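You operate a simulated robot arm through the tools that you are given. There is no shell and no other tool.

Carry out the task below with a simulated robot arm. There is one attempt and no reset: what you move stays moved.

Task
Put the cradle back in service and inch it till the inching box reads -10 mm.
Fine: yellow-handled pin up before the power goes on; padlock into its park; press the cradle reset button; leave the isolator on and keep clear of the wheels.
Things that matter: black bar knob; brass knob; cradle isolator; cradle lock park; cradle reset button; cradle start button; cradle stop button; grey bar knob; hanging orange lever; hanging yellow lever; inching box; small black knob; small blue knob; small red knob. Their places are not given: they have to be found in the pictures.

Only the result counts: the job must be done as asked and must still hold three seconds after the hand-in. Knocking over, shifting, dropping, spilling or breaking anything else fails it.

Robot
A 7-joint arm with a two-finger parallel gripper, fixed in place. Base frame: the origin is on the floor under the middle of its stand, x ahead of it, y to its left, z up. Units: mm, degrees, N and s.
It reaches about 1372 mm from its shoulder. Its first joint turns from -149.0 to 149.0 degrees. Payload 3.43 kg.
The tool frame sits at the grasp point between the pads (the TCP): z along the fingers, y along the line on which they close. The tips reach 30 mm beyond it. Largest opening 94 mm; finger width 28, thickness 10; the body of the gripper, 50 by 96 mm, starts 55 mm behind the TCP.
Orientation is told as [roll, pitch, yaw] about the base's x, y, z axes, in that order, counted from this pose: with the fingers straight down and closing along the base's y, the tool's x points along the base's -x, its y along +y and its z along -z.

Tools
- The arm moves only by the tool jog_arm. Its argument "motion" is a list of rows, each an object of numbers (a shift or turn left out is 0, a gripper value left out holds the last): "ax", "ay", "az": the turn, a rotation vector about the tool's x, y, z in units of 6 degrees (1.0 is 6 degrees); "tx", "ty", "tz": the shift along the tool's x, y, z in units of 20 mm (1.0 is 20 mm); "fingers": the opening, from 0 (shut) to 1 (fully open). In form: [{"ax": .., "ay": .., "az": .., "tx": .., "ty": .., "tz": .., "fingers": ..}, ...]. A call has 1 to 20 rows; each row shifts and turns the commanded pose from where the row before left it, along the tool's axes as they then stand. A call with a number of a shift or a turn outside -1 to 1 is refused whole. Each row takes 0.2 s and may step no farther than 50 mm and 8.6 degrees from the row before; otherwise, or with a gripper value out of range, the whole call is refused. Where a pose cannot be reached the arm comes as near as it can. A force on the tool above 50 N (or 10 N above the force at the start of the call, whichever is more), or a blocked arm, ends the call early, and 0.2 s more pass. Each finger travels about 45 mm/s and halts on what it meets, pressing with about 27 N; the grip force reading is that of the motor and also rises with nothing between the fingers. The clock runs only during rows and for 0.2 s after the last one: add rows that do not move to give the fingers time. It gives the time, the measured TCP pose, the force on the tool (base axes), the opening and the grip force at its end, in the units of the frame above (readings bear some noise), with the torque about the TCP (base axes, N m) and any sound that the robot's microphone picked up.
- Cameras (640 x 400 px; columns grow to the right, rows downward): "scene" is fixed at [50.8, 652.3, 1515.6]; the picture's right is [0.67, -0.74, 0.00], its down [-0.45, -0.41, -0.80] and it looks along [0.59, 0.53, -0.61] (base axes); focal length 296 px, centre (320, 200). "wrist" rides on the gripper at [76, 14, -103] in the tool frame; the picture's right is [-0.18, 0.98, 0.00], its down [-0.75, -0.14, -0.64] and it looks along [-0.63, -0.12, 0.77] (tool axes); focal length 243 px, centre (320, 200).
- grab_frame(camera): a new picture of that camera. It takes no simulated time.
- locate(camera, pixels): there is no depth. For up to 12 entries [column, row, z] of the newest picture of that camera ("zoom" is the newest enlarged one), the place [x, y] in the base frame at which the ray of that pixel passes the height z, good to about 2 mm. It takes no simulated time.
- close_up(camera, box): a new picture of the part [left, top, right, bottom] of that camera's present view, enlarged. It takes no simulated time.
- finish_job(): hands the job in; it is judged then, once.

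Unless the task says otherwise, let go and move clear before handing in.

The tools are called after "Call:" as name(argument=value, ...) on one line, values as JSON. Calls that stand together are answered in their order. jog_arm: Moves the arm, as the interface text tells. Its arguments: {"type":"object","properties":{"motion":{"type":"array","items":{"type":"object","properties":{"ax":{"type":"number"},"ay":{"type":"number"},"az":{"type":"number"},"tx":{"type":"number"},"ty":{"type":"number"},"tz":{"type":"number"},"fingers":{"type":"number"}}}}},"required":["motion"]} The other tools are called the same way: grab_frame (camera) takes a picture; locate (camera, pixels) gives the place at which the rays of pixels pass given heights; close_up (camera, box) takes an enlarged picture of a part of a camera's view; finish_job () hands the job in.

At the start:

```text
time: 0.0
ee_pos: [498.6, 852.9, 1265.0]
tool_rot: [0.5, -0.4, -0.1]
ft_force: [0.8, -0.2, -0.2]
wrist_torque: [0.02, 0.02, -0.02]
gripper_width: 94.0
grip_force: 0.1
```

scene: 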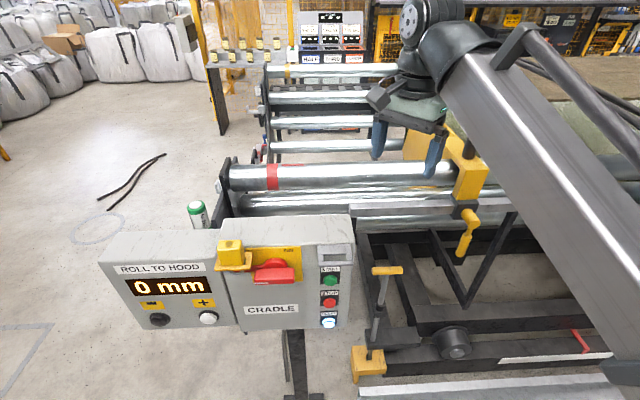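
wrist: 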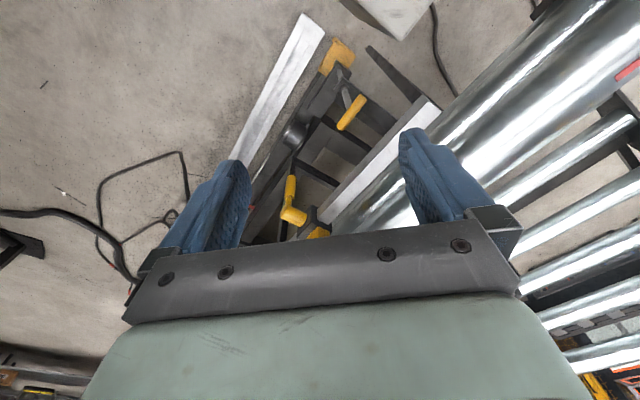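

The scene shows the panel with a padlock around (232,255), the red isolator handle (272,271), the inching box at (160,287), and two yellow handles at (387,271) and (467,232). I'll look closer before moving.

Call:
close_up(camera="scene", box=[90, 190, 370, 365])

Call:
close_up(camera="scene", box=[340, 120, 620, 400])

Call:
close_up(camera="scene", box=[180, 0, 420, 150])

Call:
close_up(camera="wrist", box=[200, 0, 480, 250])

```text
2.29 times, centred on (230, 278) of scene
```

zoom: 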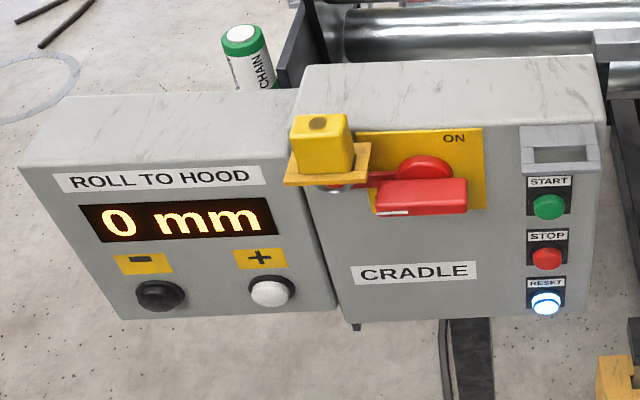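

```text
1.43 times, centred on (480, 260) of scene
```

zoom: 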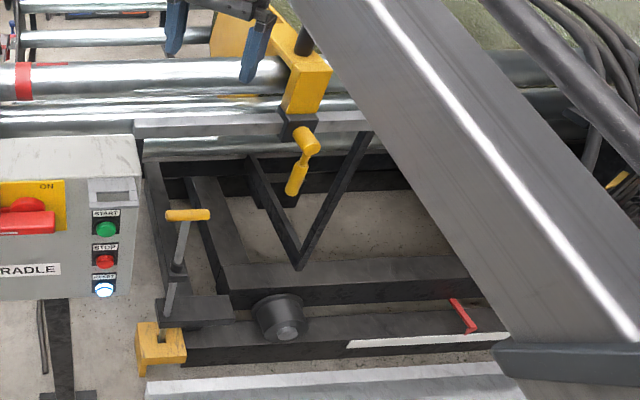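

```text
2.67 times, centred on (300, 75) of scene
```

zoom: 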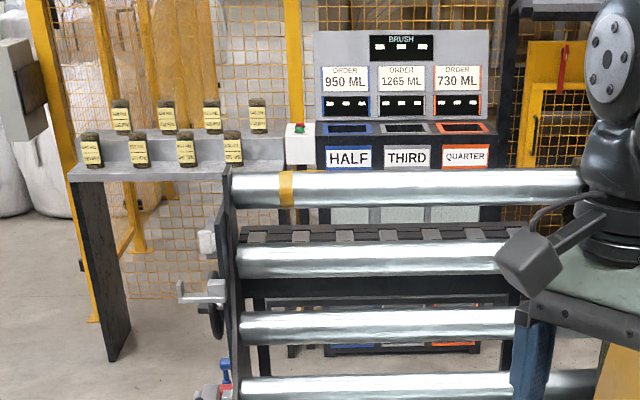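

```text
1.60 times, centred on (340, 125) of wrist
```

zoom: 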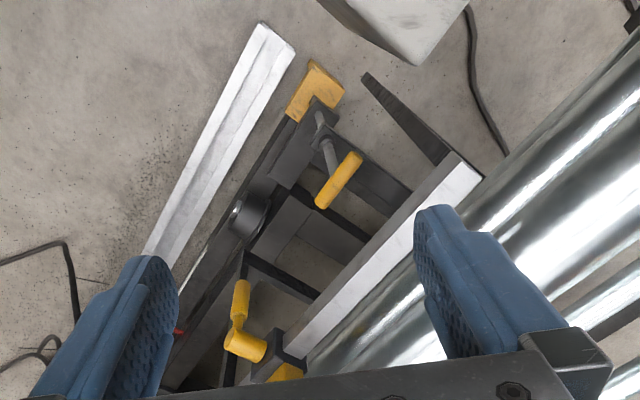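

The zoom shows the padlock on the isolator's tab at (320,160), the park tray at (560,150) and the reset lamp lit at (545,303). I'll turn the wrist high above everything so its camera and fingers can face the panel.

Call:
jog_arm(motion=[{"az": 1}, {"az": 1}, {"az": 1}, {"az": 1}, {"az": 1}, {"az": 1}, {"az": 1}, {"az": 1}, {"az": 1}, {"az": 1}, {"az": 1}, {"az": 1}])

```text
time: 2.6
ee_pos: [498.4, 853.3, 1263.6]
tool_rot: [0.4, 0.4, -72.2]
ft_force: [-0.1, -0.4, -0.6]
wrist_torque: [0.02, -0.01, 0.01]
gripper_width: 94.2
grip_force: 0.0
```

Call:
grab_frame(camera="wrist")

Call:
grab_frame(camera="scene")

```text
taken
```

wrist: 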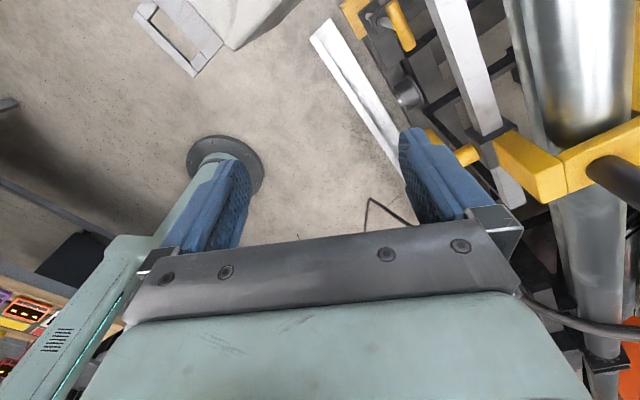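

```text
taken
```

scene: 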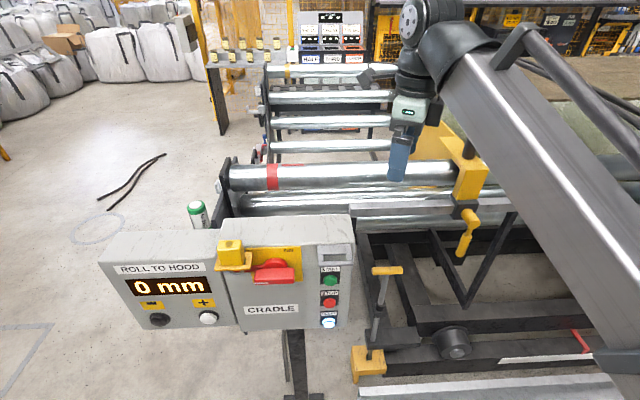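

The wrist view now shows the park loop at about (180,35), sticking out of the panel. I'll triangulate its outer corner with both cameras.

Call:
locate(camera="wrist", pixels=[[191, 75, 800], [191, 75, 900], [191, 75, 1000], [191, 75, 1100], [134, 15, 900], [134, 15, 1000]])

Call:
locate(camera="scene", pixels=[[353, 262, 800], [353, 262, 900], [353, 262, 1000], [353, 262, 1100], [320, 262, 900], [320, 262, 1000]])

Call:
close_up(camera="wrist", box=[100, 0, 300, 125])

Call:
close_up(camera="scene", box=[210, 220, 370, 340])

```text
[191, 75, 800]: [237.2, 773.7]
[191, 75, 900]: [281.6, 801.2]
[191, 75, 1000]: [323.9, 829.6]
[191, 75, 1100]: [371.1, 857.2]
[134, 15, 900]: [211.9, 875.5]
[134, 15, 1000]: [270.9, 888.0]
```

```text
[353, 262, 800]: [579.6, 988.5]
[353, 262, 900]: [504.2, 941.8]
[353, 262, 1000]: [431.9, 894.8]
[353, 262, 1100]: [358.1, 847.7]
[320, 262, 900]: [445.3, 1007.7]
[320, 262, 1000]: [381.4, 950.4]
```

```text
3.20 times, centred on (200, 62) of wrist
```

zoom: 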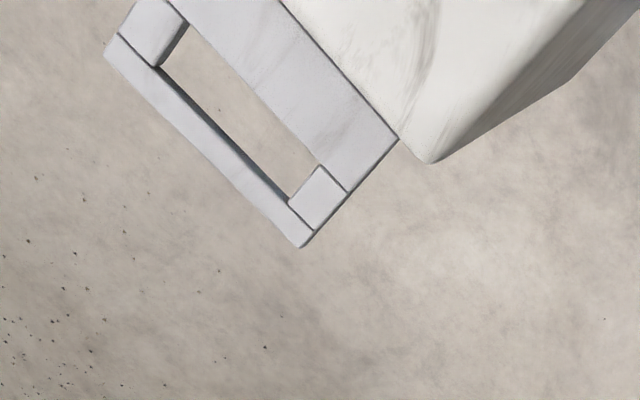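

```text
3.33 times, centred on (290, 280) of scene
```

zoom: 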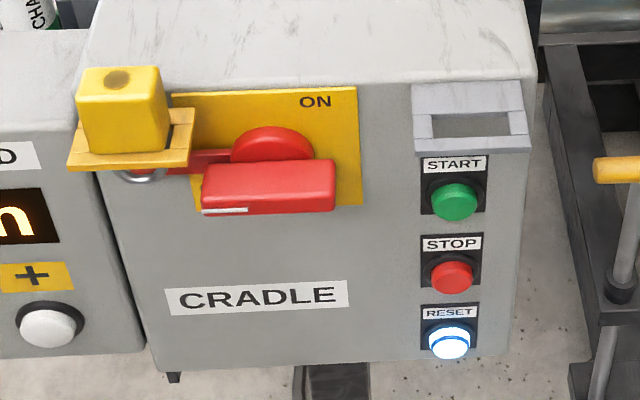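

The padlock body sits upright in a yellow tray, and the park is a matching grey loop near z≈1090. Next I'll triangulate the T-handle, the hanging yellow lever, the padlock and the buttons.

Call:
locate(camera="wrist", pixels=[[391, 3, 600], [391, 3, 800], [391, 3, 1000], [413, 47, 600], [413, 47, 800], [413, 47, 1000], [197.5, 72.5, 1080], [197.5, 72.5, 1100]])

Call:
locate(camera="scene", pixels=[[373, 271, 600], [373, 271, 800], [373, 271, 1000], [402, 270, 600], [402, 270, 800], [402, 270, 1000], [352.4, 261, 1080], [352.4, 261, 1100]])

Call:
close_up(camera="wrist", box=[320, 0, 520, 125])

Call:
close_up(camera="scene", box=[340, 250, 500, 390])

```text
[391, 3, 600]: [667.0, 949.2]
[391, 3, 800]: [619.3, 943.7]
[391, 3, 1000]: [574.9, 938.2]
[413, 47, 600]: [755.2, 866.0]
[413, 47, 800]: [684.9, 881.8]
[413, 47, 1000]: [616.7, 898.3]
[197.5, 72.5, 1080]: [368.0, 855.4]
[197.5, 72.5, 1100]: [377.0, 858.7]
```

```text
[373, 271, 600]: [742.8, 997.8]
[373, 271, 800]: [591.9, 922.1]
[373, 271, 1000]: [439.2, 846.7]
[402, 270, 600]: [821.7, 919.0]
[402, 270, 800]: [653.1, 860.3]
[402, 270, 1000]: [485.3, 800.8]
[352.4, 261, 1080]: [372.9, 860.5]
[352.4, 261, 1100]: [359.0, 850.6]
```

```text
3.20 times, centred on (420, 62) of wrist
```

zoom: 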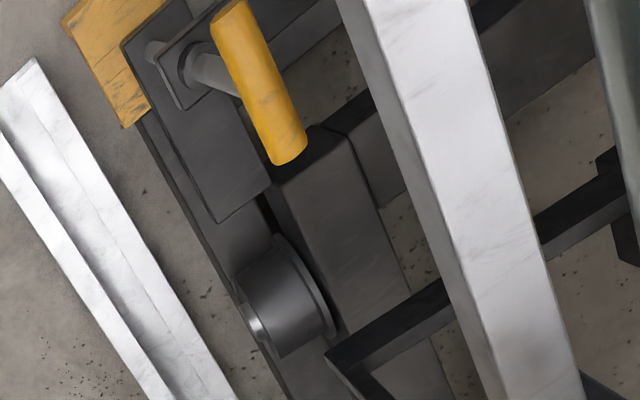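

```text
2.86 times, centred on (420, 320) of scene
```

zoom: 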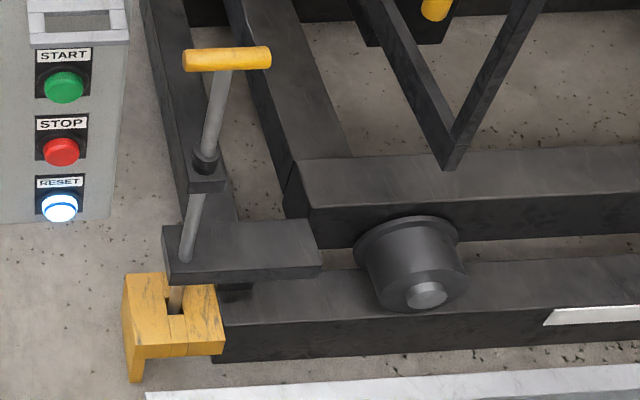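

Triangulation puts the T-handle bar at roughly (668,910,745), running parallel to the panel. I'll turn to yaw about -42 and look again before going near it.

Call:
jog_arm(motion=[{"az": -1}, {"az": -1}, {"az": -1}, {"az": -1}, {"az": -1}])

Call:
grab_frame(camera="wrist")

```text
time: 3.8
ee_pos: [499.1, 852.4, 1264.0]
tool_rot: [0.6, 0.1, -41.9]
ft_force: [0.5, 0.1, 0.1]
wrist_torque: [-0.04, -0.04, 0.0]
gripper_width: 94.0
grip_force: 0.1
```

```text
taken
```

wrist: 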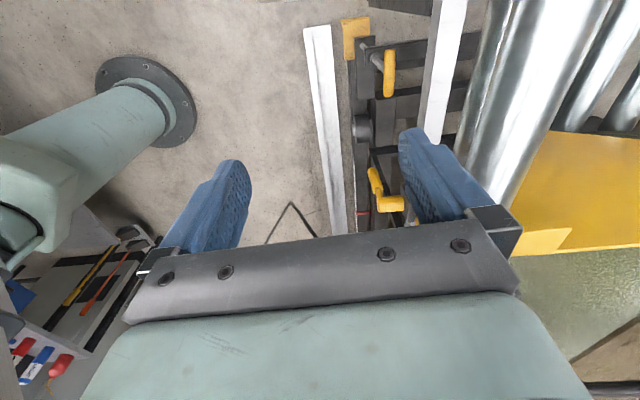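

The T-handle now appears at (388,50)–(390,97), with the grey bar to its right at (440,60). I'll triangulate these more carefully.

Call:
close_up(camera="wrist", box=[300, 0, 540, 150])

Call:
locate(camera="wrist", pixels=[[388, 52, 745], [390, 97, 745], [388, 52, 765], [390, 97, 765], [424, 136, 800], [424, 136, 900], [424, 136, 1000], [437, 0, 800], [437, 0, 900], [437, 0, 1000]])

Call:
close_up(camera="scene", box=[340, 120, 520, 260])

```text
2.67 times, centred on (420, 75) of wrist
```

zoom: 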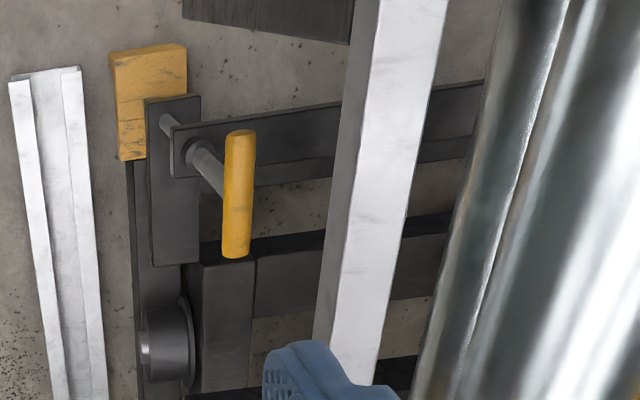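

```text
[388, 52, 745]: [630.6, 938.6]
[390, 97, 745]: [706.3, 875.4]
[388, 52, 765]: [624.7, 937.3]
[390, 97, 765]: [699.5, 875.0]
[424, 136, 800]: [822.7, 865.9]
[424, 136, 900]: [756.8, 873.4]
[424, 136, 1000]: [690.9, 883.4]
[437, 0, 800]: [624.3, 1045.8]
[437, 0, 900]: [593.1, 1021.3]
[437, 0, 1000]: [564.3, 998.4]
```

```text
2.86 times, centred on (430, 190) of scene
```

zoom: 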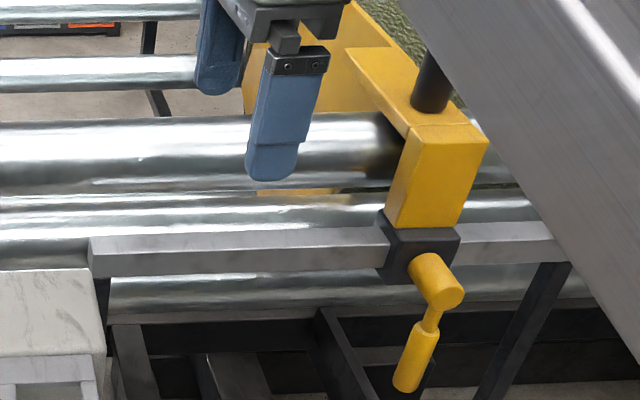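

The grey bar works out at about z≈1030, almost directly above the T-handle, so a straight-down approach is blocked. I'll come in from the front, tilted about 48°, and first shift right and tilt while still high.

Call:
jog_arm(motion=[{"tx": -1}, {"tx": -1}, {"tx": -1}, {"tx": -1}, {"tx": -0.4}, {"ax": -1}, {"ax": -1}, {"ax": -1}, {"ax": -1}, {"ax": -1}, {"ax": -1}, {"ax": -1}, {"ax": -1}])

Call:
grab_frame(camera="wrist")

Call:
grab_frame(camera="scene")

```text
time: 6.6
ee_pos: [564.8, 793.9, 1263.6]
tool_rot: [48.7, 0.1, -42.0]
ft_force: [0.7, 0.4, 0.0]
wrist_torque: [0.01, 0.0, -0.01]
gripper_width: 94.0
grip_force: 0.1
```

```text
taken
```

wrist: 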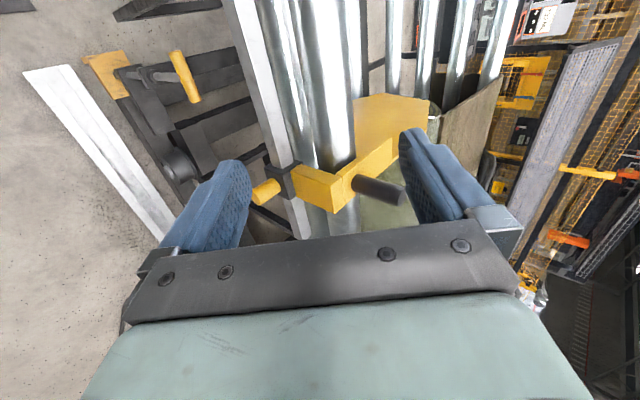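

```text
taken
```

scene: 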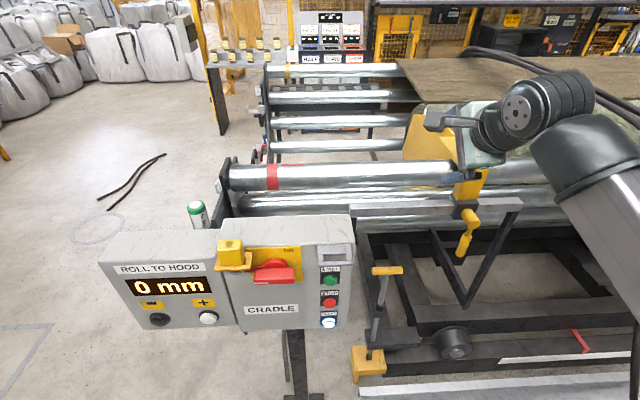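

The tilt worked and the path below is clear: TCP at f≈968, r≈-111, and the T-handle shows at (185,75) in the wrist view. I'll descend in front of the grey bar.

Call:
jog_arm(motion=[{"tz": 0.858, "ty": -0.976}, {"tz": 0.858, "ty": -0.976}, {"tz": 0.858, "ty": -0.976}, {"tz": 0.858, "ty": -0.976}, {"tz": 0.858, "ty": -0.976}, {"tz": 0.858, "ty": -0.976}, {"tz": 0.858, "ty": -0.976}, {"tz": 0.858, "ty": -0.976}, {"tz": 0.858, "ty": -0.976}, {"tz": 0.858, "ty": -0.976}])

Call:
grab_frame(camera="wrist")

Call:
grab_frame(camera="scene")

```text
time: 8.8
ee_pos: [563.7, 794.7, 1005.3]
tool_rot: [48.6, 0.1, -41.9]
ft_force: [1.5, -0.6, -0.8]
wrist_torque: [-0.01, -0.02, 0.0]
gripper_width: 94.2
grip_force: 0.0
```

```text
taken
```

wrist: 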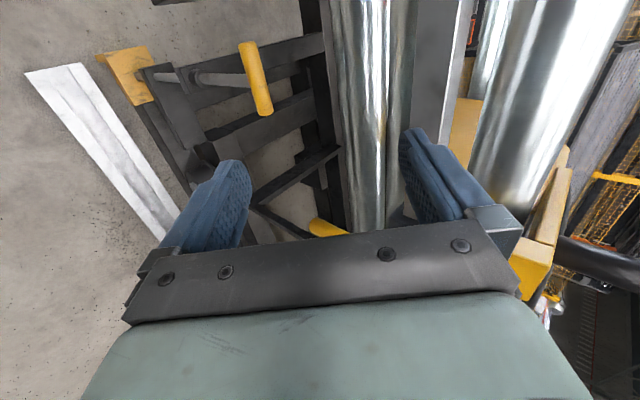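

```text
taken
```

scene: 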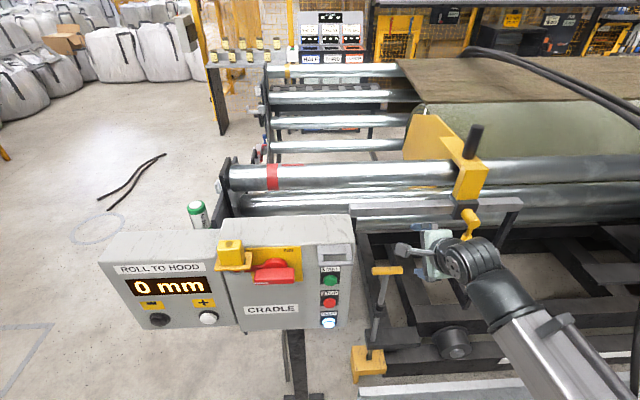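

The T-handle is now clear at (248,45)–(262,112) in the wrist view. I'll refine its position from this nearer viewpoint.

Call:
locate(camera="wrist", pixels=[[248, 45, 735], [248, 45, 745], [248, 45, 755], [263, 110, 735], [263, 110, 745], [263, 110, 755]])

Call:
locate(camera="scene", pixels=[[373, 271, 735], [373, 271, 745], [373, 271, 755], [402.5, 270, 735], [402.5, 270, 745], [402.5, 270, 755]])

Call:
close_up(camera="wrist", box=[80, 0, 400, 200])

Call:
close_up(camera="scene", box=[340, 200, 500, 390])

```text
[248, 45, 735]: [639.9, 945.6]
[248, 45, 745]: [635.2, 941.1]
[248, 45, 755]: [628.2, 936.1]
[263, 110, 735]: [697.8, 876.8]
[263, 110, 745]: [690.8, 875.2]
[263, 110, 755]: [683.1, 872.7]
```

```text
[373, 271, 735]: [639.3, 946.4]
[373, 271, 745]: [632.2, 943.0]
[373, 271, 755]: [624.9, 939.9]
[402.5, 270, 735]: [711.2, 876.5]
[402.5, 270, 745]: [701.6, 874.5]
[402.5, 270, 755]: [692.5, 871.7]
```

```text
2.00 times, centred on (240, 100) of wrist
```

zoom: 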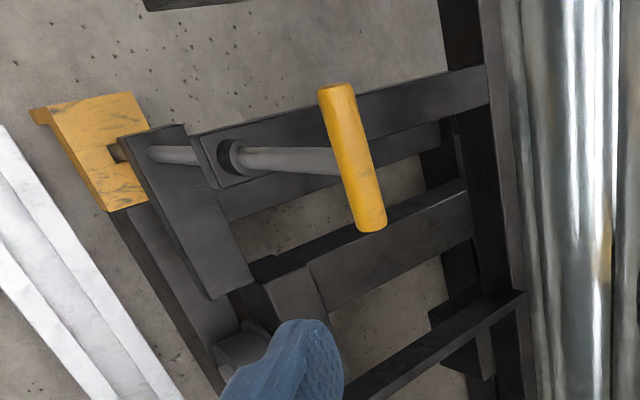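

```text
2.11 times, centred on (420, 295) of scene
```

zoom: 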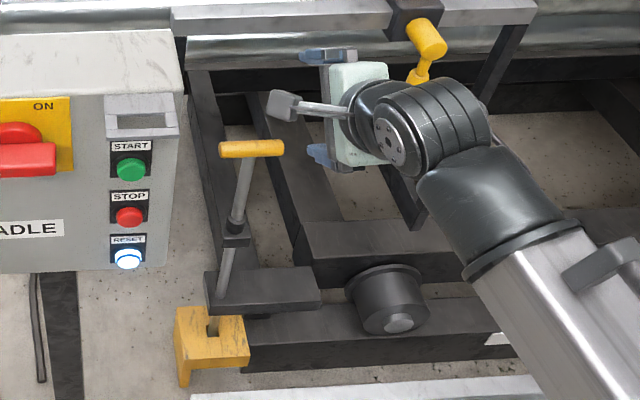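

I'll locate the bar's midpoint precisely from both views.

Call:
locate(camera="wrist", pixels=[[256.5, 78.5, 730], [256.5, 78.5, 745], [256.5, 78.5, 760]])

Call:
locate(camera="scene", pixels=[[387.8, 270.4, 730], [387.8, 270.4, 745], [387.8, 270.4, 760]])

```text
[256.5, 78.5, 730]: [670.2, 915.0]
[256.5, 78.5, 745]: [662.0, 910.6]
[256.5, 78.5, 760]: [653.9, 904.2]
```

```text
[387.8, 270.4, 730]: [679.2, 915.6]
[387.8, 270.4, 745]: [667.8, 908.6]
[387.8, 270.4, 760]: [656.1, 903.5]
```

Combining views puts the T-bar centre at about (667,909,742). I'll move to a pre-grasp point 100 mm back along the approach and check again.

Call:
jog_arm(motion=[{"tz": 0.945, "ty": -0.479}, {"tz": 0.945, "ty": -0.479}, {"tz": 0.945, "ty": -0.479}, {"tz": 0.945, "ty": -0.479}, {"tz": 0.945, "ty": -0.479}, {"tz": 0.945, "ty": -0.479}, {"tz": 0.945, "ty": -0.479}, {"tz": 0.945, "ty": -0.479}, {"tz": 0.945, "ty": -0.479}, {"tz": 0.945, "ty": -0.479}])

Call:
grab_frame(camera="wrist")

Call:
close_up(camera="scene", box=[320, 180, 520, 390])

```text
time: 11.0
ee_pos: [616.9, 851.0, 809.8]
tool_rot: [48.6, 0.2, -42.0]
ft_force: [0.2, 0.4, 0.6]
wrist_torque: [-0.02, 0.01, 0.03]
gripper_width: 93.9
grip_force: 0.0
```

```text
taken
```

wrist: 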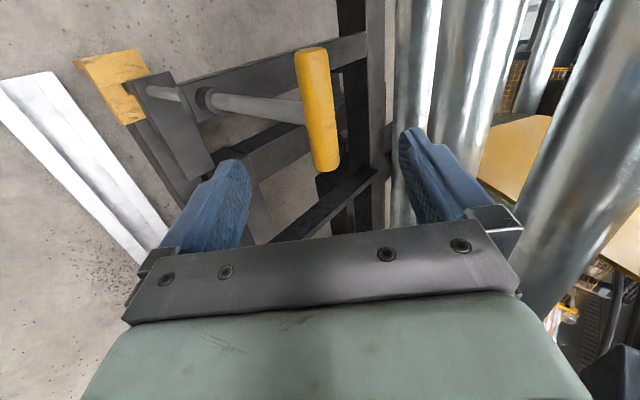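

```text
1.90 times, centred on (420, 285) of scene
```

zoom: 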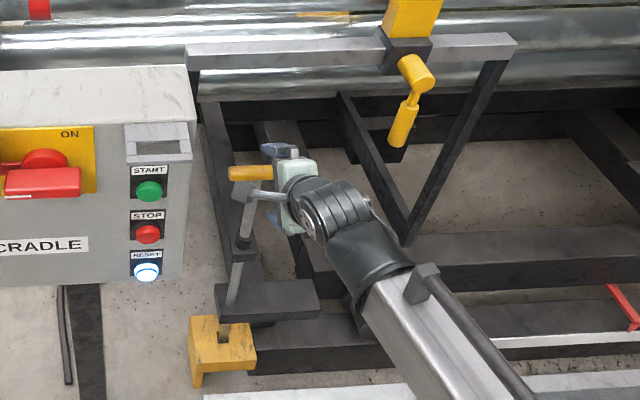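

The bar is centred between the fingers, spanning (313,48)–(326,170). The lower finger would hit the shaft on a central grip, so I'll shift 27 mm toward the bar's right half and advance.

Call:
jog_arm(motion=[{"tx": -0.7}, {"tx": -0.65}, {"tz": 1}, {"tz": 1}, {"tz": 1}, {"tz": 0.7}])

Call:
grab_frame(camera="wrist")

Call:
close_up(camera="scene", box=[320, 180, 520, 390])

```text
time: 12.4
ee_pos: [674.5, 876.0, 758.5]
tool_rot: [48.6, 0.2, -42.1]
ft_force: [0.0, -0.6, -0.6]
wrist_torque: [0.0, 0.01, 0.01]
gripper_width: 93.9
grip_force: 0.0
```

```text
taken
```

wrist: 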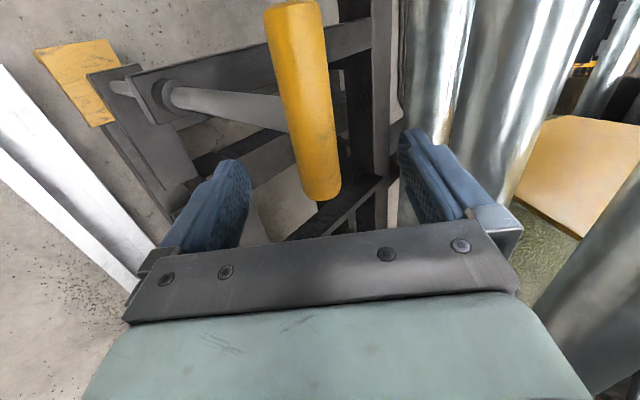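

```text
1.90 times, centred on (420, 285) of scene
```

zoom: 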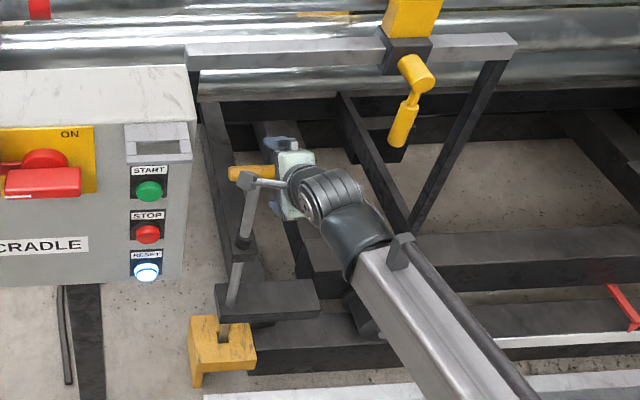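

The prediction matches the view, with the bar end at about (322,195). I'll advance the last 24 mm and close the fingers.

Call:
jog_arm(motion=[{"tz": 0.6}, {"tz": 0.6}, {"fingers": 0.5}, {"fingers": 0.5}, {"fingers": 0.3}, {"fingers": 0.2}, {"fingers": 0.1}, {"fingers": 0}, {"fingers": 0}])

Call:
grab_frame(camera="wrist")

```text
time: 14.4
ee_pos: [684.6, 888.6, 742.0]
tool_rot: [48.5, 0.2, -42.1]
ft_force: [-6.3, -6.5, -6.7]
wrist_torque: [0.29, 0.5, -0.88]
gripper_width: 30.7
grip_force: 45.5
```

```text
taken
```

wrist: 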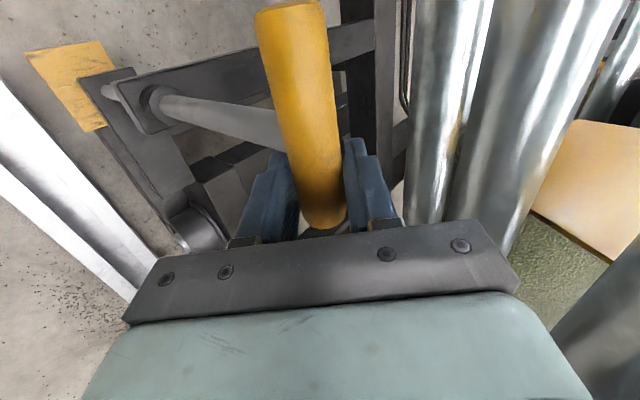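

The bar is held at 30.7 mm width. I'll lift straight up 20 mm and read the force.

Call:
jog_arm(motion=[{"ty": 0.25, "tz": -0.22}, {"ty": 0.25, "tz": -0.22}, {"ty": 0.25, "tz": -0.22}])

Call:
close_up(camera="scene", box=[340, 240, 460, 390])

```text
time: 15.2
ee_pos: [685.6, 888.4, 762.0]
tool_rot: [48.6, 0.2, -42.1]
ft_force: [0.9, -13.5, -5.8]
wrist_torque: [0.96, 0.76, -0.55]
gripper_width: 30.7
grip_force: 45.2
```

```text
2.67 times, centred on (400, 315) of scene
```

zoom: 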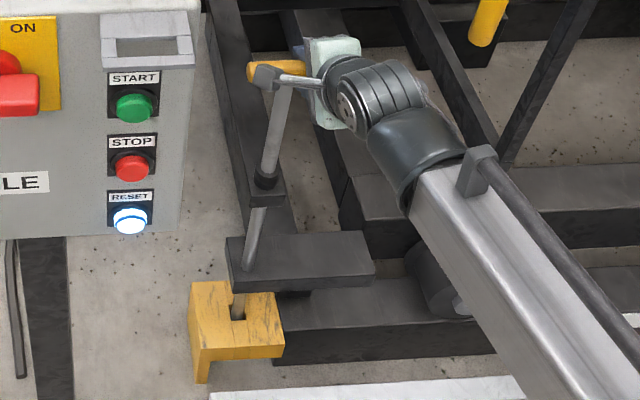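

The pin followed smoothly with little force. I'll keep lifting and watch for a stop.

Call:
jog_arm(motion=[{"ty": 0.25, "tz": -0.22}, {"ty": 0.25, "tz": -0.22}, {"ty": 0.25, "tz": -0.22}, {"ty": 0.25, "tz": -0.22}])

Call:
close_up(camera="scene", box=[340, 240, 460, 390])

```text
time: 16.2
ee_pos: [685.4, 888.1, 790.8]
tool_rot: [48.6, 0.1, -42.0]
ft_force: [2.3, -20.7, 0.0]
wrist_torque: [-0.04, 0.16, -1.42]
gripper_width: 30.5
grip_force: 45.3
```

```text
2.67 times, centred on (400, 315) of scene
```

zoom: 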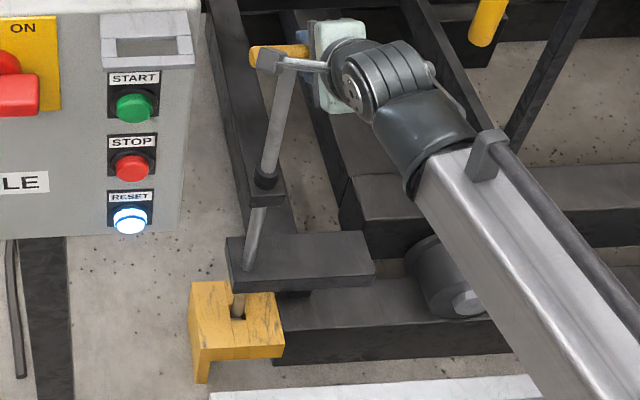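

It has risen 49 mm, and the shaft below the plate at zoom (238,300) still reaches into the yellow block. Continuing up.

Call:
jog_arm(motion=[{"ty": 0.25, "tz": -0.22}, {"ty": 0.25, "tz": -0.22}, {"ty": 0.25, "tz": -0.22}, {"ty": 0.25, "tz": -0.22}])

Call:
close_up(camera="scene", box=[340, 240, 460, 390])

```text
time: 17.1
ee_pos: [685.4, 888.0, 801.8]
tool_rot: [47.4, 0.3, -42.2]
ft_force: [5.9, 6.3, -13.7]
wrist_torque: [0.6, 0.58, -0.57]
gripper_width: 30.7
grip_force: 44.6
stopped in row 4: the force on the tool passed its limit at 57 N (the readings are from after the stop); the commanded pose is now the measured one
```

```text
2.67 times, centred on (400, 315) of scene
```

zoom: 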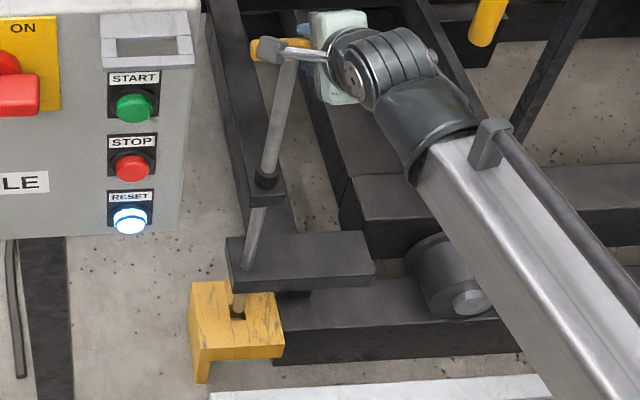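

The pin hit its upper stop after about 60 mm of travel. I'll look at the tip and the collar before letting go.

Call:
close_up(camera="scene", box=[350, 320, 410, 390])

Call:
grab_frame(camera="wrist")

Call:
close_up(camera="wrist", box=[20, 0, 340, 200])

```text
5.71 times, centred on (380, 355) of scene
```

zoom: 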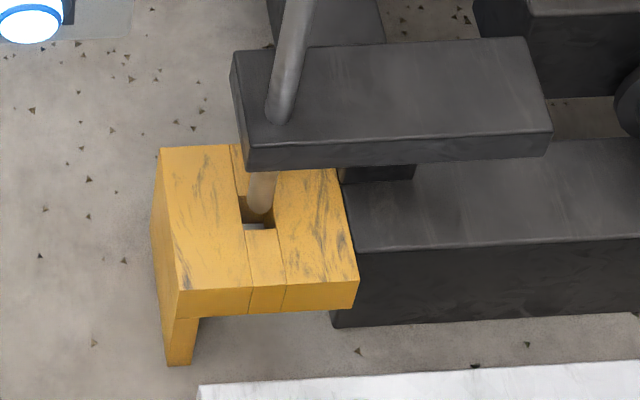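

```text
taken
```

wrist: 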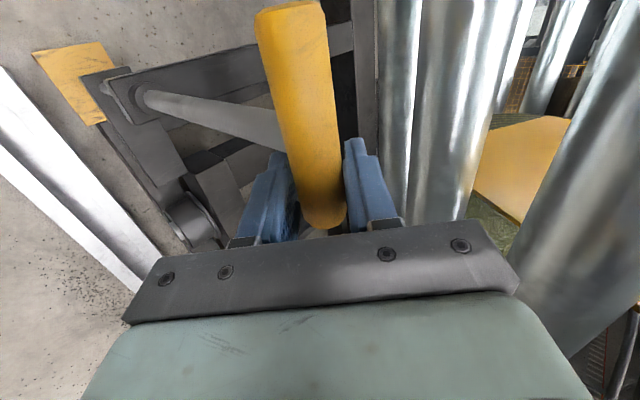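

```text
2.00 times, centred on (180, 100) of wrist
```

zoom: 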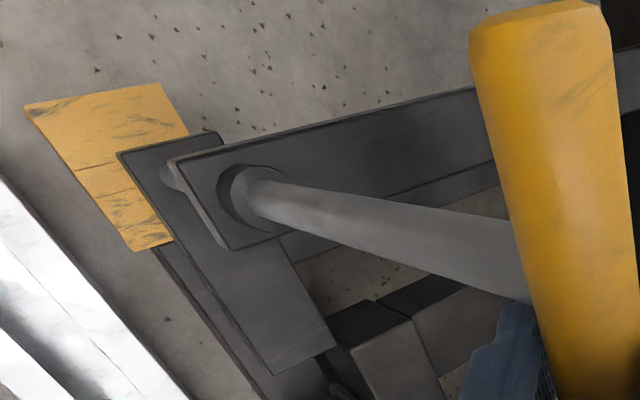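

The tip is visible above the hole at zoom (260,205), so the pin is clear of the block. I'll open slightly, keeping the lower finger just under the bar, to see whether it holds.

Call:
jog_arm(motion=[{"fingers": 0.4}, {"fingers": 0.42}, {}, {}])

Call:
grab_frame(camera="wrist")

Call:
close_up(camera="scene", box=[350, 320, 410, 390])

```text
time: 18.1
ee_pos: [685.0, 887.9, 803.1]
tool_rot: [47.6, 0.2, -42.1]
ft_force: [-0.4, 0.5, 0.1]
wrist_torque: [0.01, 0.02, -0.02]
gripper_width: 39.3
grip_force: 0.1
```

```text
taken
```

wrist: 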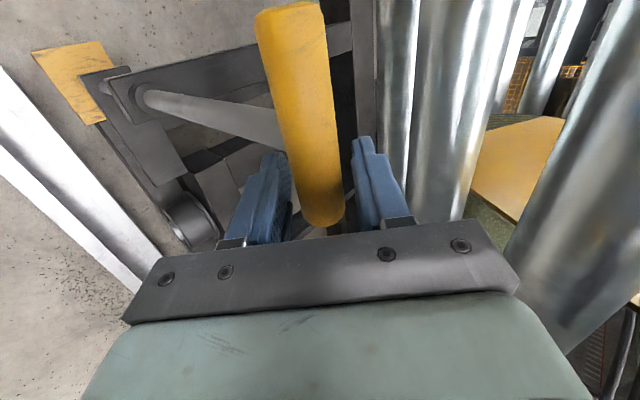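

```text
5.71 times, centred on (380, 355) of scene
```

zoom: 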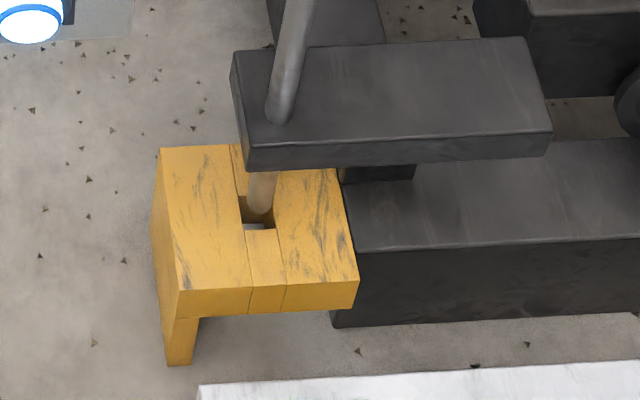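

The pin holds on its own: the bar floats between the open fingers and force is about 0. I'll open wider and back straight out.

Call:
jog_arm(motion=[{"fingers": 0.7}, {"fingers": 0.9}, {"fingers": 0.9}, {"tz": -1}, {"tz": -1}, {"tz": -1}, {"tz": -1}, {"tz": -1}, {"tz": -1}, {"tz": -1}])

Call:
grab_frame(camera="wrist")

Call:
grab_frame(camera="scene")

```text
time: 20.3
ee_pos: [617.3, 809.8, 897.1]
tool_rot: [47.6, 0.0, -42.1]
ft_force: [0.1, 0.2, -0.9]
wrist_torque: [0.0, 0.0, 0.03]
gripper_width: 84.6
grip_force: 0.0
```

```text
taken
```

wrist: 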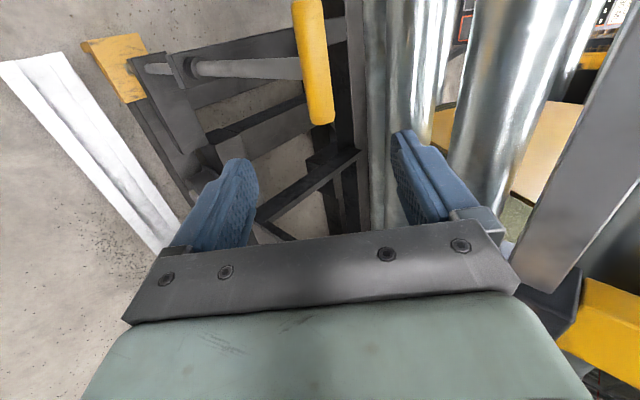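

```text
taken
```

scene: 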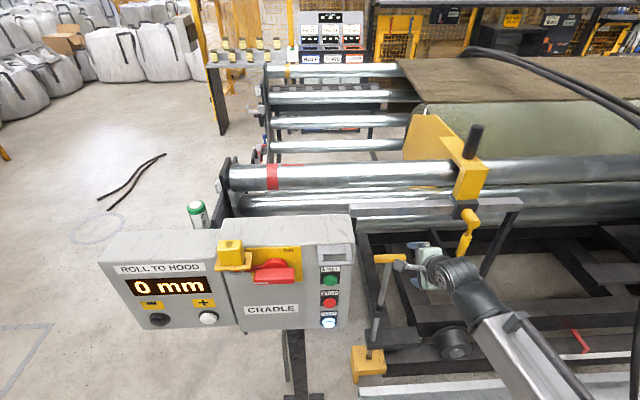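

The pin is up, with its handle at scene (389,258). I'll back off further, rise clear, and un-tilt before working on the padlock.

Call:
jog_arm(motion=[{"tz": -1}, {"tz": -1}, {"tz": -1}, {"ty": 0.95, "tz": -0.868}, {"ty": 0.95, "tz": -0.868}, {"ty": 0.95, "tz": -0.868}, {"ty": 0.95, "tz": -0.868}, {"ty": 0.95, "tz": -0.868}, {"ty": 0.95, "tz": -0.868}, {"ty": 0.95, "tz": -0.868}, {"ty": 0.95, "tz": -0.868}, {"ty": 0.95, "tz": -0.868}, {"ty": 0.95, "tz": -0.868}, {"ty": 0.95, "tz": -0.868}, {"ty": 0.95, "tz": -0.868}])

Call:
grab_frame(camera="scene")

```text
time: 23.5
ee_pos: [586.0, 778.7, 1247.9]
tool_rot: [47.7, 0.1, -42.2]
ft_force: [-0.3, 0.4, 0.1]
wrist_torque: [0.04, -0.01, -0.03]
gripper_width: 84.7
grip_force: 0.0
```

```text
taken
```

scene: 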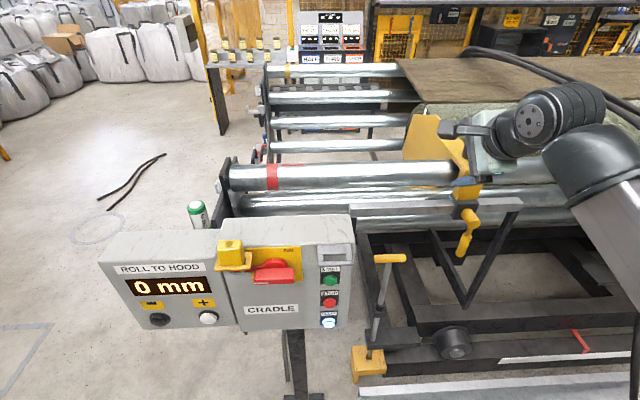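

All clear. I'll un-tilt and then turn the tool so its camera sits in front of the panel, looking at it.

Call:
jog_arm(motion=[{"ax": 1}, {"ax": 1}, {"ax": 1}, {"ax": 1}, {"ax": 1}, {"ax": 1}, {"ax": 1}, {"ax": 0.95}, {"az": -1}, {"az": -1}, {"az": -1}, {"az": -1}, {"az": -1}, {"az": -1}, {"az": -1}, {"az": -1}, {"az": -1}, {"az": -1}])

Call:
jog_arm(motion=[{"az": -1}, {"az": -1}, {"az": -1}, {"az": -1}, {"az": -1}])

Call:
grab_frame(camera="wrist")

Call:
grab_frame(camera="scene")

```text
time: 27.3
ee_pos: [585.2, 777.7, 1247.8]
tool_rot: [0.2, -0.1, 18.1]
ft_force: [-1.5, -0.7, -0.2]
wrist_torque: [0.0, -0.01, 0.03]
gripper_width: 84.6
grip_force: 0.1
```

```text
time: 28.5
ee_pos: [588.8, 777.5, 1247.4]
tool_rot: [0.2, -0.8, 45.3]
ft_force: [0.8, 0.8, -0.7]
wrist_torque: [-0.02, 0.01, 0.04]
gripper_width: 84.6
grip_force: 0.1
stopped in row 5: the force on the tool passed its limit at 68 N (the readings are from after the stop); the commanded pose is now the measured one
```

```text
taken
```

wrist: 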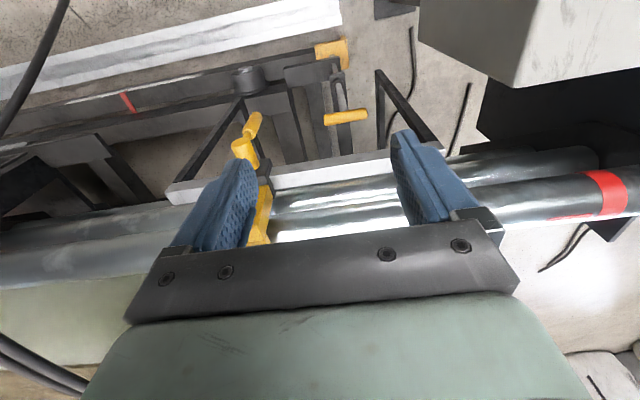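

```text
taken
```

scene: 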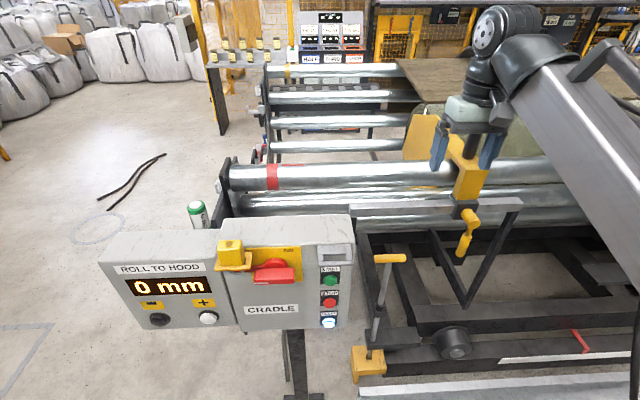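

The stop came just as the gripper-mounted camera swung back towards the forearm (camera near scene (500,120)); nothing in the scene has moved. I'll turn the other way so the camera is on the far side instead.

Call:
jog_arm(motion=[{"az": 1}, {"az": 1}, {"az": 1}, {"az": 1}, {"az": 1}, {"az": 1}, {"az": 1}, {"az": 1}, {"az": 1}, {"az": 1}, {"az": 1}, {"az": 1}, {"az": 1}, {"az": 1}, {"az": 1}, {"az": 1}, {"az": 1}, {"az": 1}, {"az": 1}, {"az": 1}])

Call:
grab_frame(camera="scene")

```text
time: 32.7
ee_pos: [587.8, 778.2, 1248.3]
tool_rot: [0.5, 0.6, -74.8]
ft_force: [-0.8, 0.5, 0.8]
wrist_torque: [0.0, -0.03, 0.01]
gripper_width: 84.5
grip_force: 0.0
```

```text
taken
```

scene: 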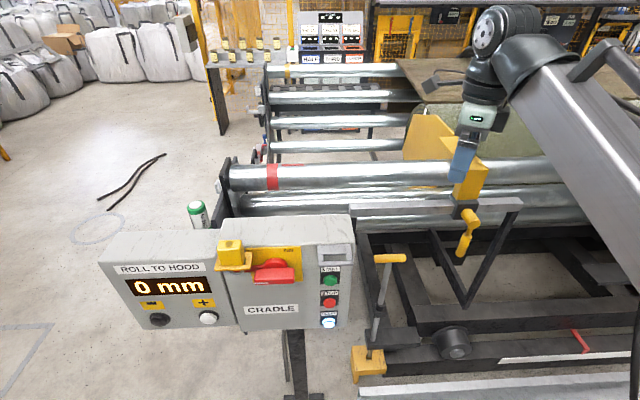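

Free turning again. I'll continue to about yaw -132.

Call:
jog_arm(motion=[{"az": 1}, {"az": 1}, {"az": 1}, {"az": 1}, {"az": 1}, {"az": 1}, {"az": 1}, {"az": 1}, {"az": 1}, {"az": 0.5}])

Call:
grab_frame(camera="scene")

Call:
grab_frame(camera="wrist")

```text
time: 34.9
ee_pos: [587.0, 778.5, 1248.5]
tool_rot: [0.0, 0.8, -116.7]
ft_force: [0.4, -0.2, -0.5]
wrist_torque: [0.0, 0.05, 0.03]
gripper_width: 84.6
grip_force: 0.1
out of reach, approached as far as the arm can: row 8, 9, 10
```

```text
taken
```

scene: 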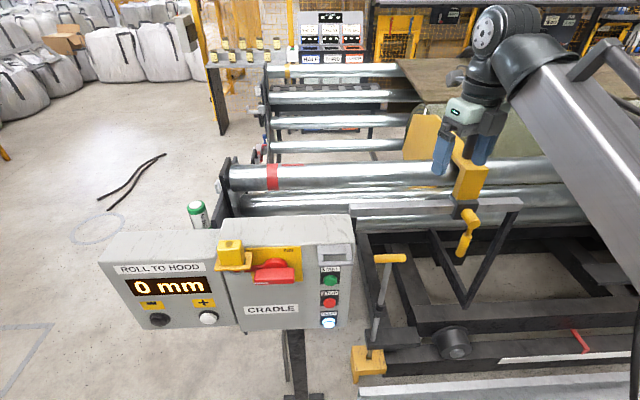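

```text
taken
```

wrist: 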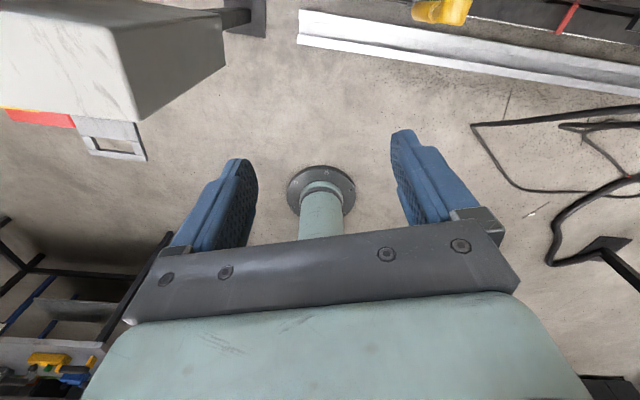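

A joint limit stops yaw at about -117, so the far-side pose is out. Near the panel the base heading is different, so yaw +48 should clear the forearm there; I'll turn back and translate in front of the panel at this height.

Call:
jog_arm(motion=[{"az": -1}, {"az": -1}, {"az": -1}, {"az": -1}, {"az": -1}, {"az": -1}, {"az": -1}, {"az": -1}, {"az": -1}, {"az": -1}, {"az": -1}, {"az": -1}, {"az": -1}, {"az": -1}, {"az": -1}, {"az": -1}, {"az": -1}, {"az": -1}, {"az": -1}, {"az": -1}])

```text
time: 39.1
ee_pos: [587.3, 778.6, 1247.0]
tool_rot: [0.8, -0.4, 3.4]
ft_force: [0.6, -0.6, -0.1]
wrist_torque: [-0.01, -0.03, 0.01]
gripper_width: 84.7
grip_force: 0.2
```

Yaw is now 3.4. I'll translate about 390 mm to a spot in front of and above the panel.

Call:
jog_arm(motion=[{"tx": 0.953, "ty": 0.272}, {"tx": 0.953, "ty": 0.272}, {"tx": 0.953, "ty": 0.272}, {"tx": 0.953, "ty": 0.272}, {"tx": 0.953, "ty": 0.272}, {"tx": 0.953, "ty": 0.272}, {"tx": 0.953, "ty": 0.272}, {"tx": 0.953, "ty": 0.272}, {"tx": 0.953, "ty": 0.272}, {"tx": 0.953, "ty": 0.272}, {"tx": 0.953, "ty": 0.272}, {"tx": 0.953, "ty": 0.272}, {"tx": 0.953, "ty": 0.272}, {"tx": 0.953, "ty": 0.272}, {"tx": 0.953, "ty": 0.272}, {"tx": 0.953, "ty": 0.272}, {"tx": 0.953, "ty": 0.272}, {"tx": 0.953, "ty": 0.272}, {"tx": 0.953, "ty": 0.272}, {"tx": 0.953, "ty": 0.272}])

Call:
grab_frame(camera="wrist")

Call:
grab_frame(camera="scene")

```text
time: 43.3
ee_pos: [200.1, 868.1, 1237.5]
tool_rot: [1.4, -0.4, 3.4]
ft_force: [0.7, 0.5, 0.4]
wrist_torque: [-0.02, 0.0, 0.01]
gripper_width: 84.6
grip_force: 0.0
out of reach, approached as far as the arm can: row 11, 16
```

```text
taken
```

wrist: 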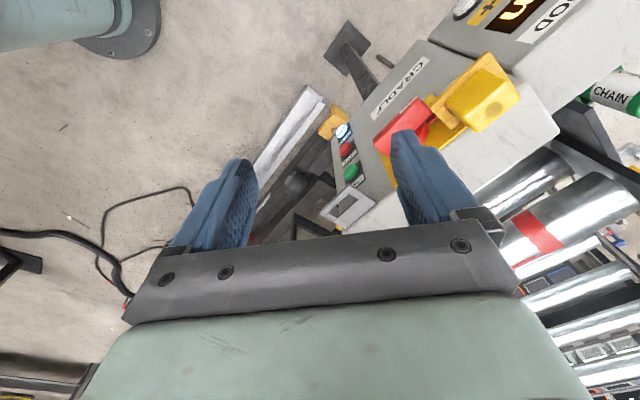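

```text
taken
```

scene: 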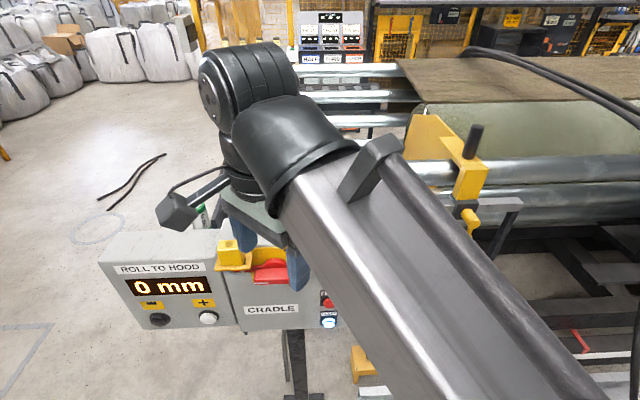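

The panel, padlock (480,90), isolator (405,125) and buttons are now in the wrist view. I'll turn to yaw about 48 to square up with the panel.

Call:
jog_arm(motion=[{"az": -1}, {"az": -1}, {"az": -1}, {"az": -1}, {"az": -1}, {"az": -1}, {"az": -1}])

Call:
grab_frame(camera="wrist")

Call:
grab_frame(camera="scene")

```text
time: 44.9
ee_pos: [201.9, 869.8, 1240.0]
tool_rot: [0.7, -1.3, 45.4]
ft_force: [0.4, 0.0, 0.1]
wrist_torque: [0.0, 0.01, 0.0]
gripper_width: 84.6
grip_force: 0.1
```

```text
taken
```

wrist: 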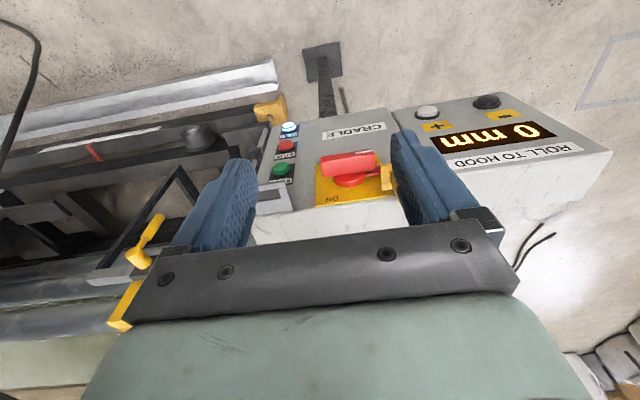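

```text
taken
```

scene: 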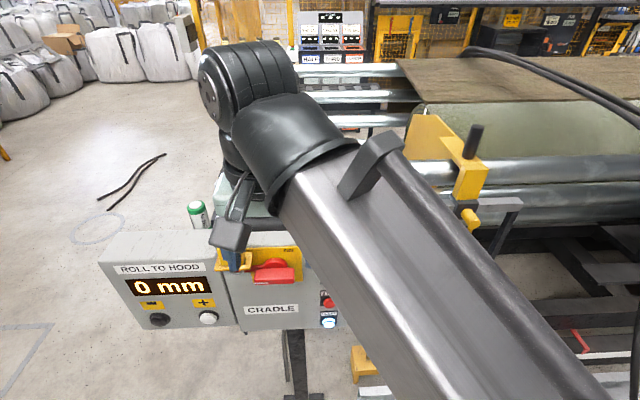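

Yaw 45 works with no contact. The padlock is hidden behind the right finger near (400,180), so I'll shift left about 85 mm and back a bit to see it between the fingers.

Call:
jog_arm(motion=[{"ty": 0.9, "tx": 0.5}, {"ty": 0.9, "tx": 0.5}, {"ty": 0.9, "tx": 0.5}, {"ty": 0.9, "tx": 0.5}, {"ty": 0.7}, {"az": -0.4}])

Call:
grab_frame(camera="wrist")

Call:
close_up(camera="wrist", box=[200, 80, 440, 230])

```text
time: 46.3
ee_pos: [111.8, 900.1, 1239.6]
tool_rot: [0.4, -1.0, 47.7]
ft_force: [0.0, -0.4, 0.8]
wrist_torque: [0.03, -0.03, 0.0]
gripper_width: 84.7
grip_force: 0.1
```

```text
taken
```

wrist: 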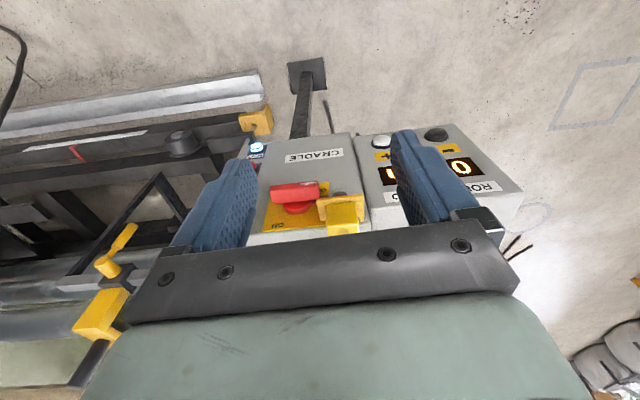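

```text
2.67 times, centred on (320, 155) of wrist
```

zoom: 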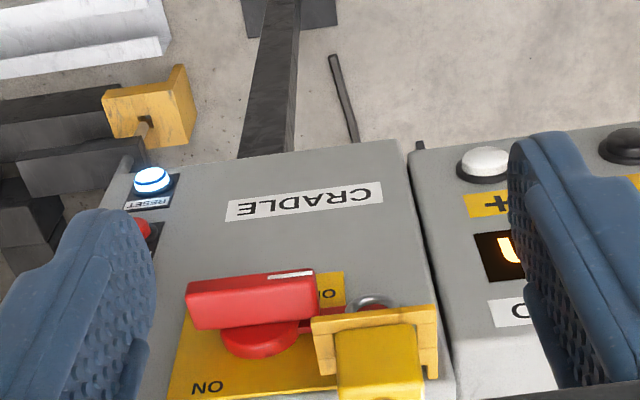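

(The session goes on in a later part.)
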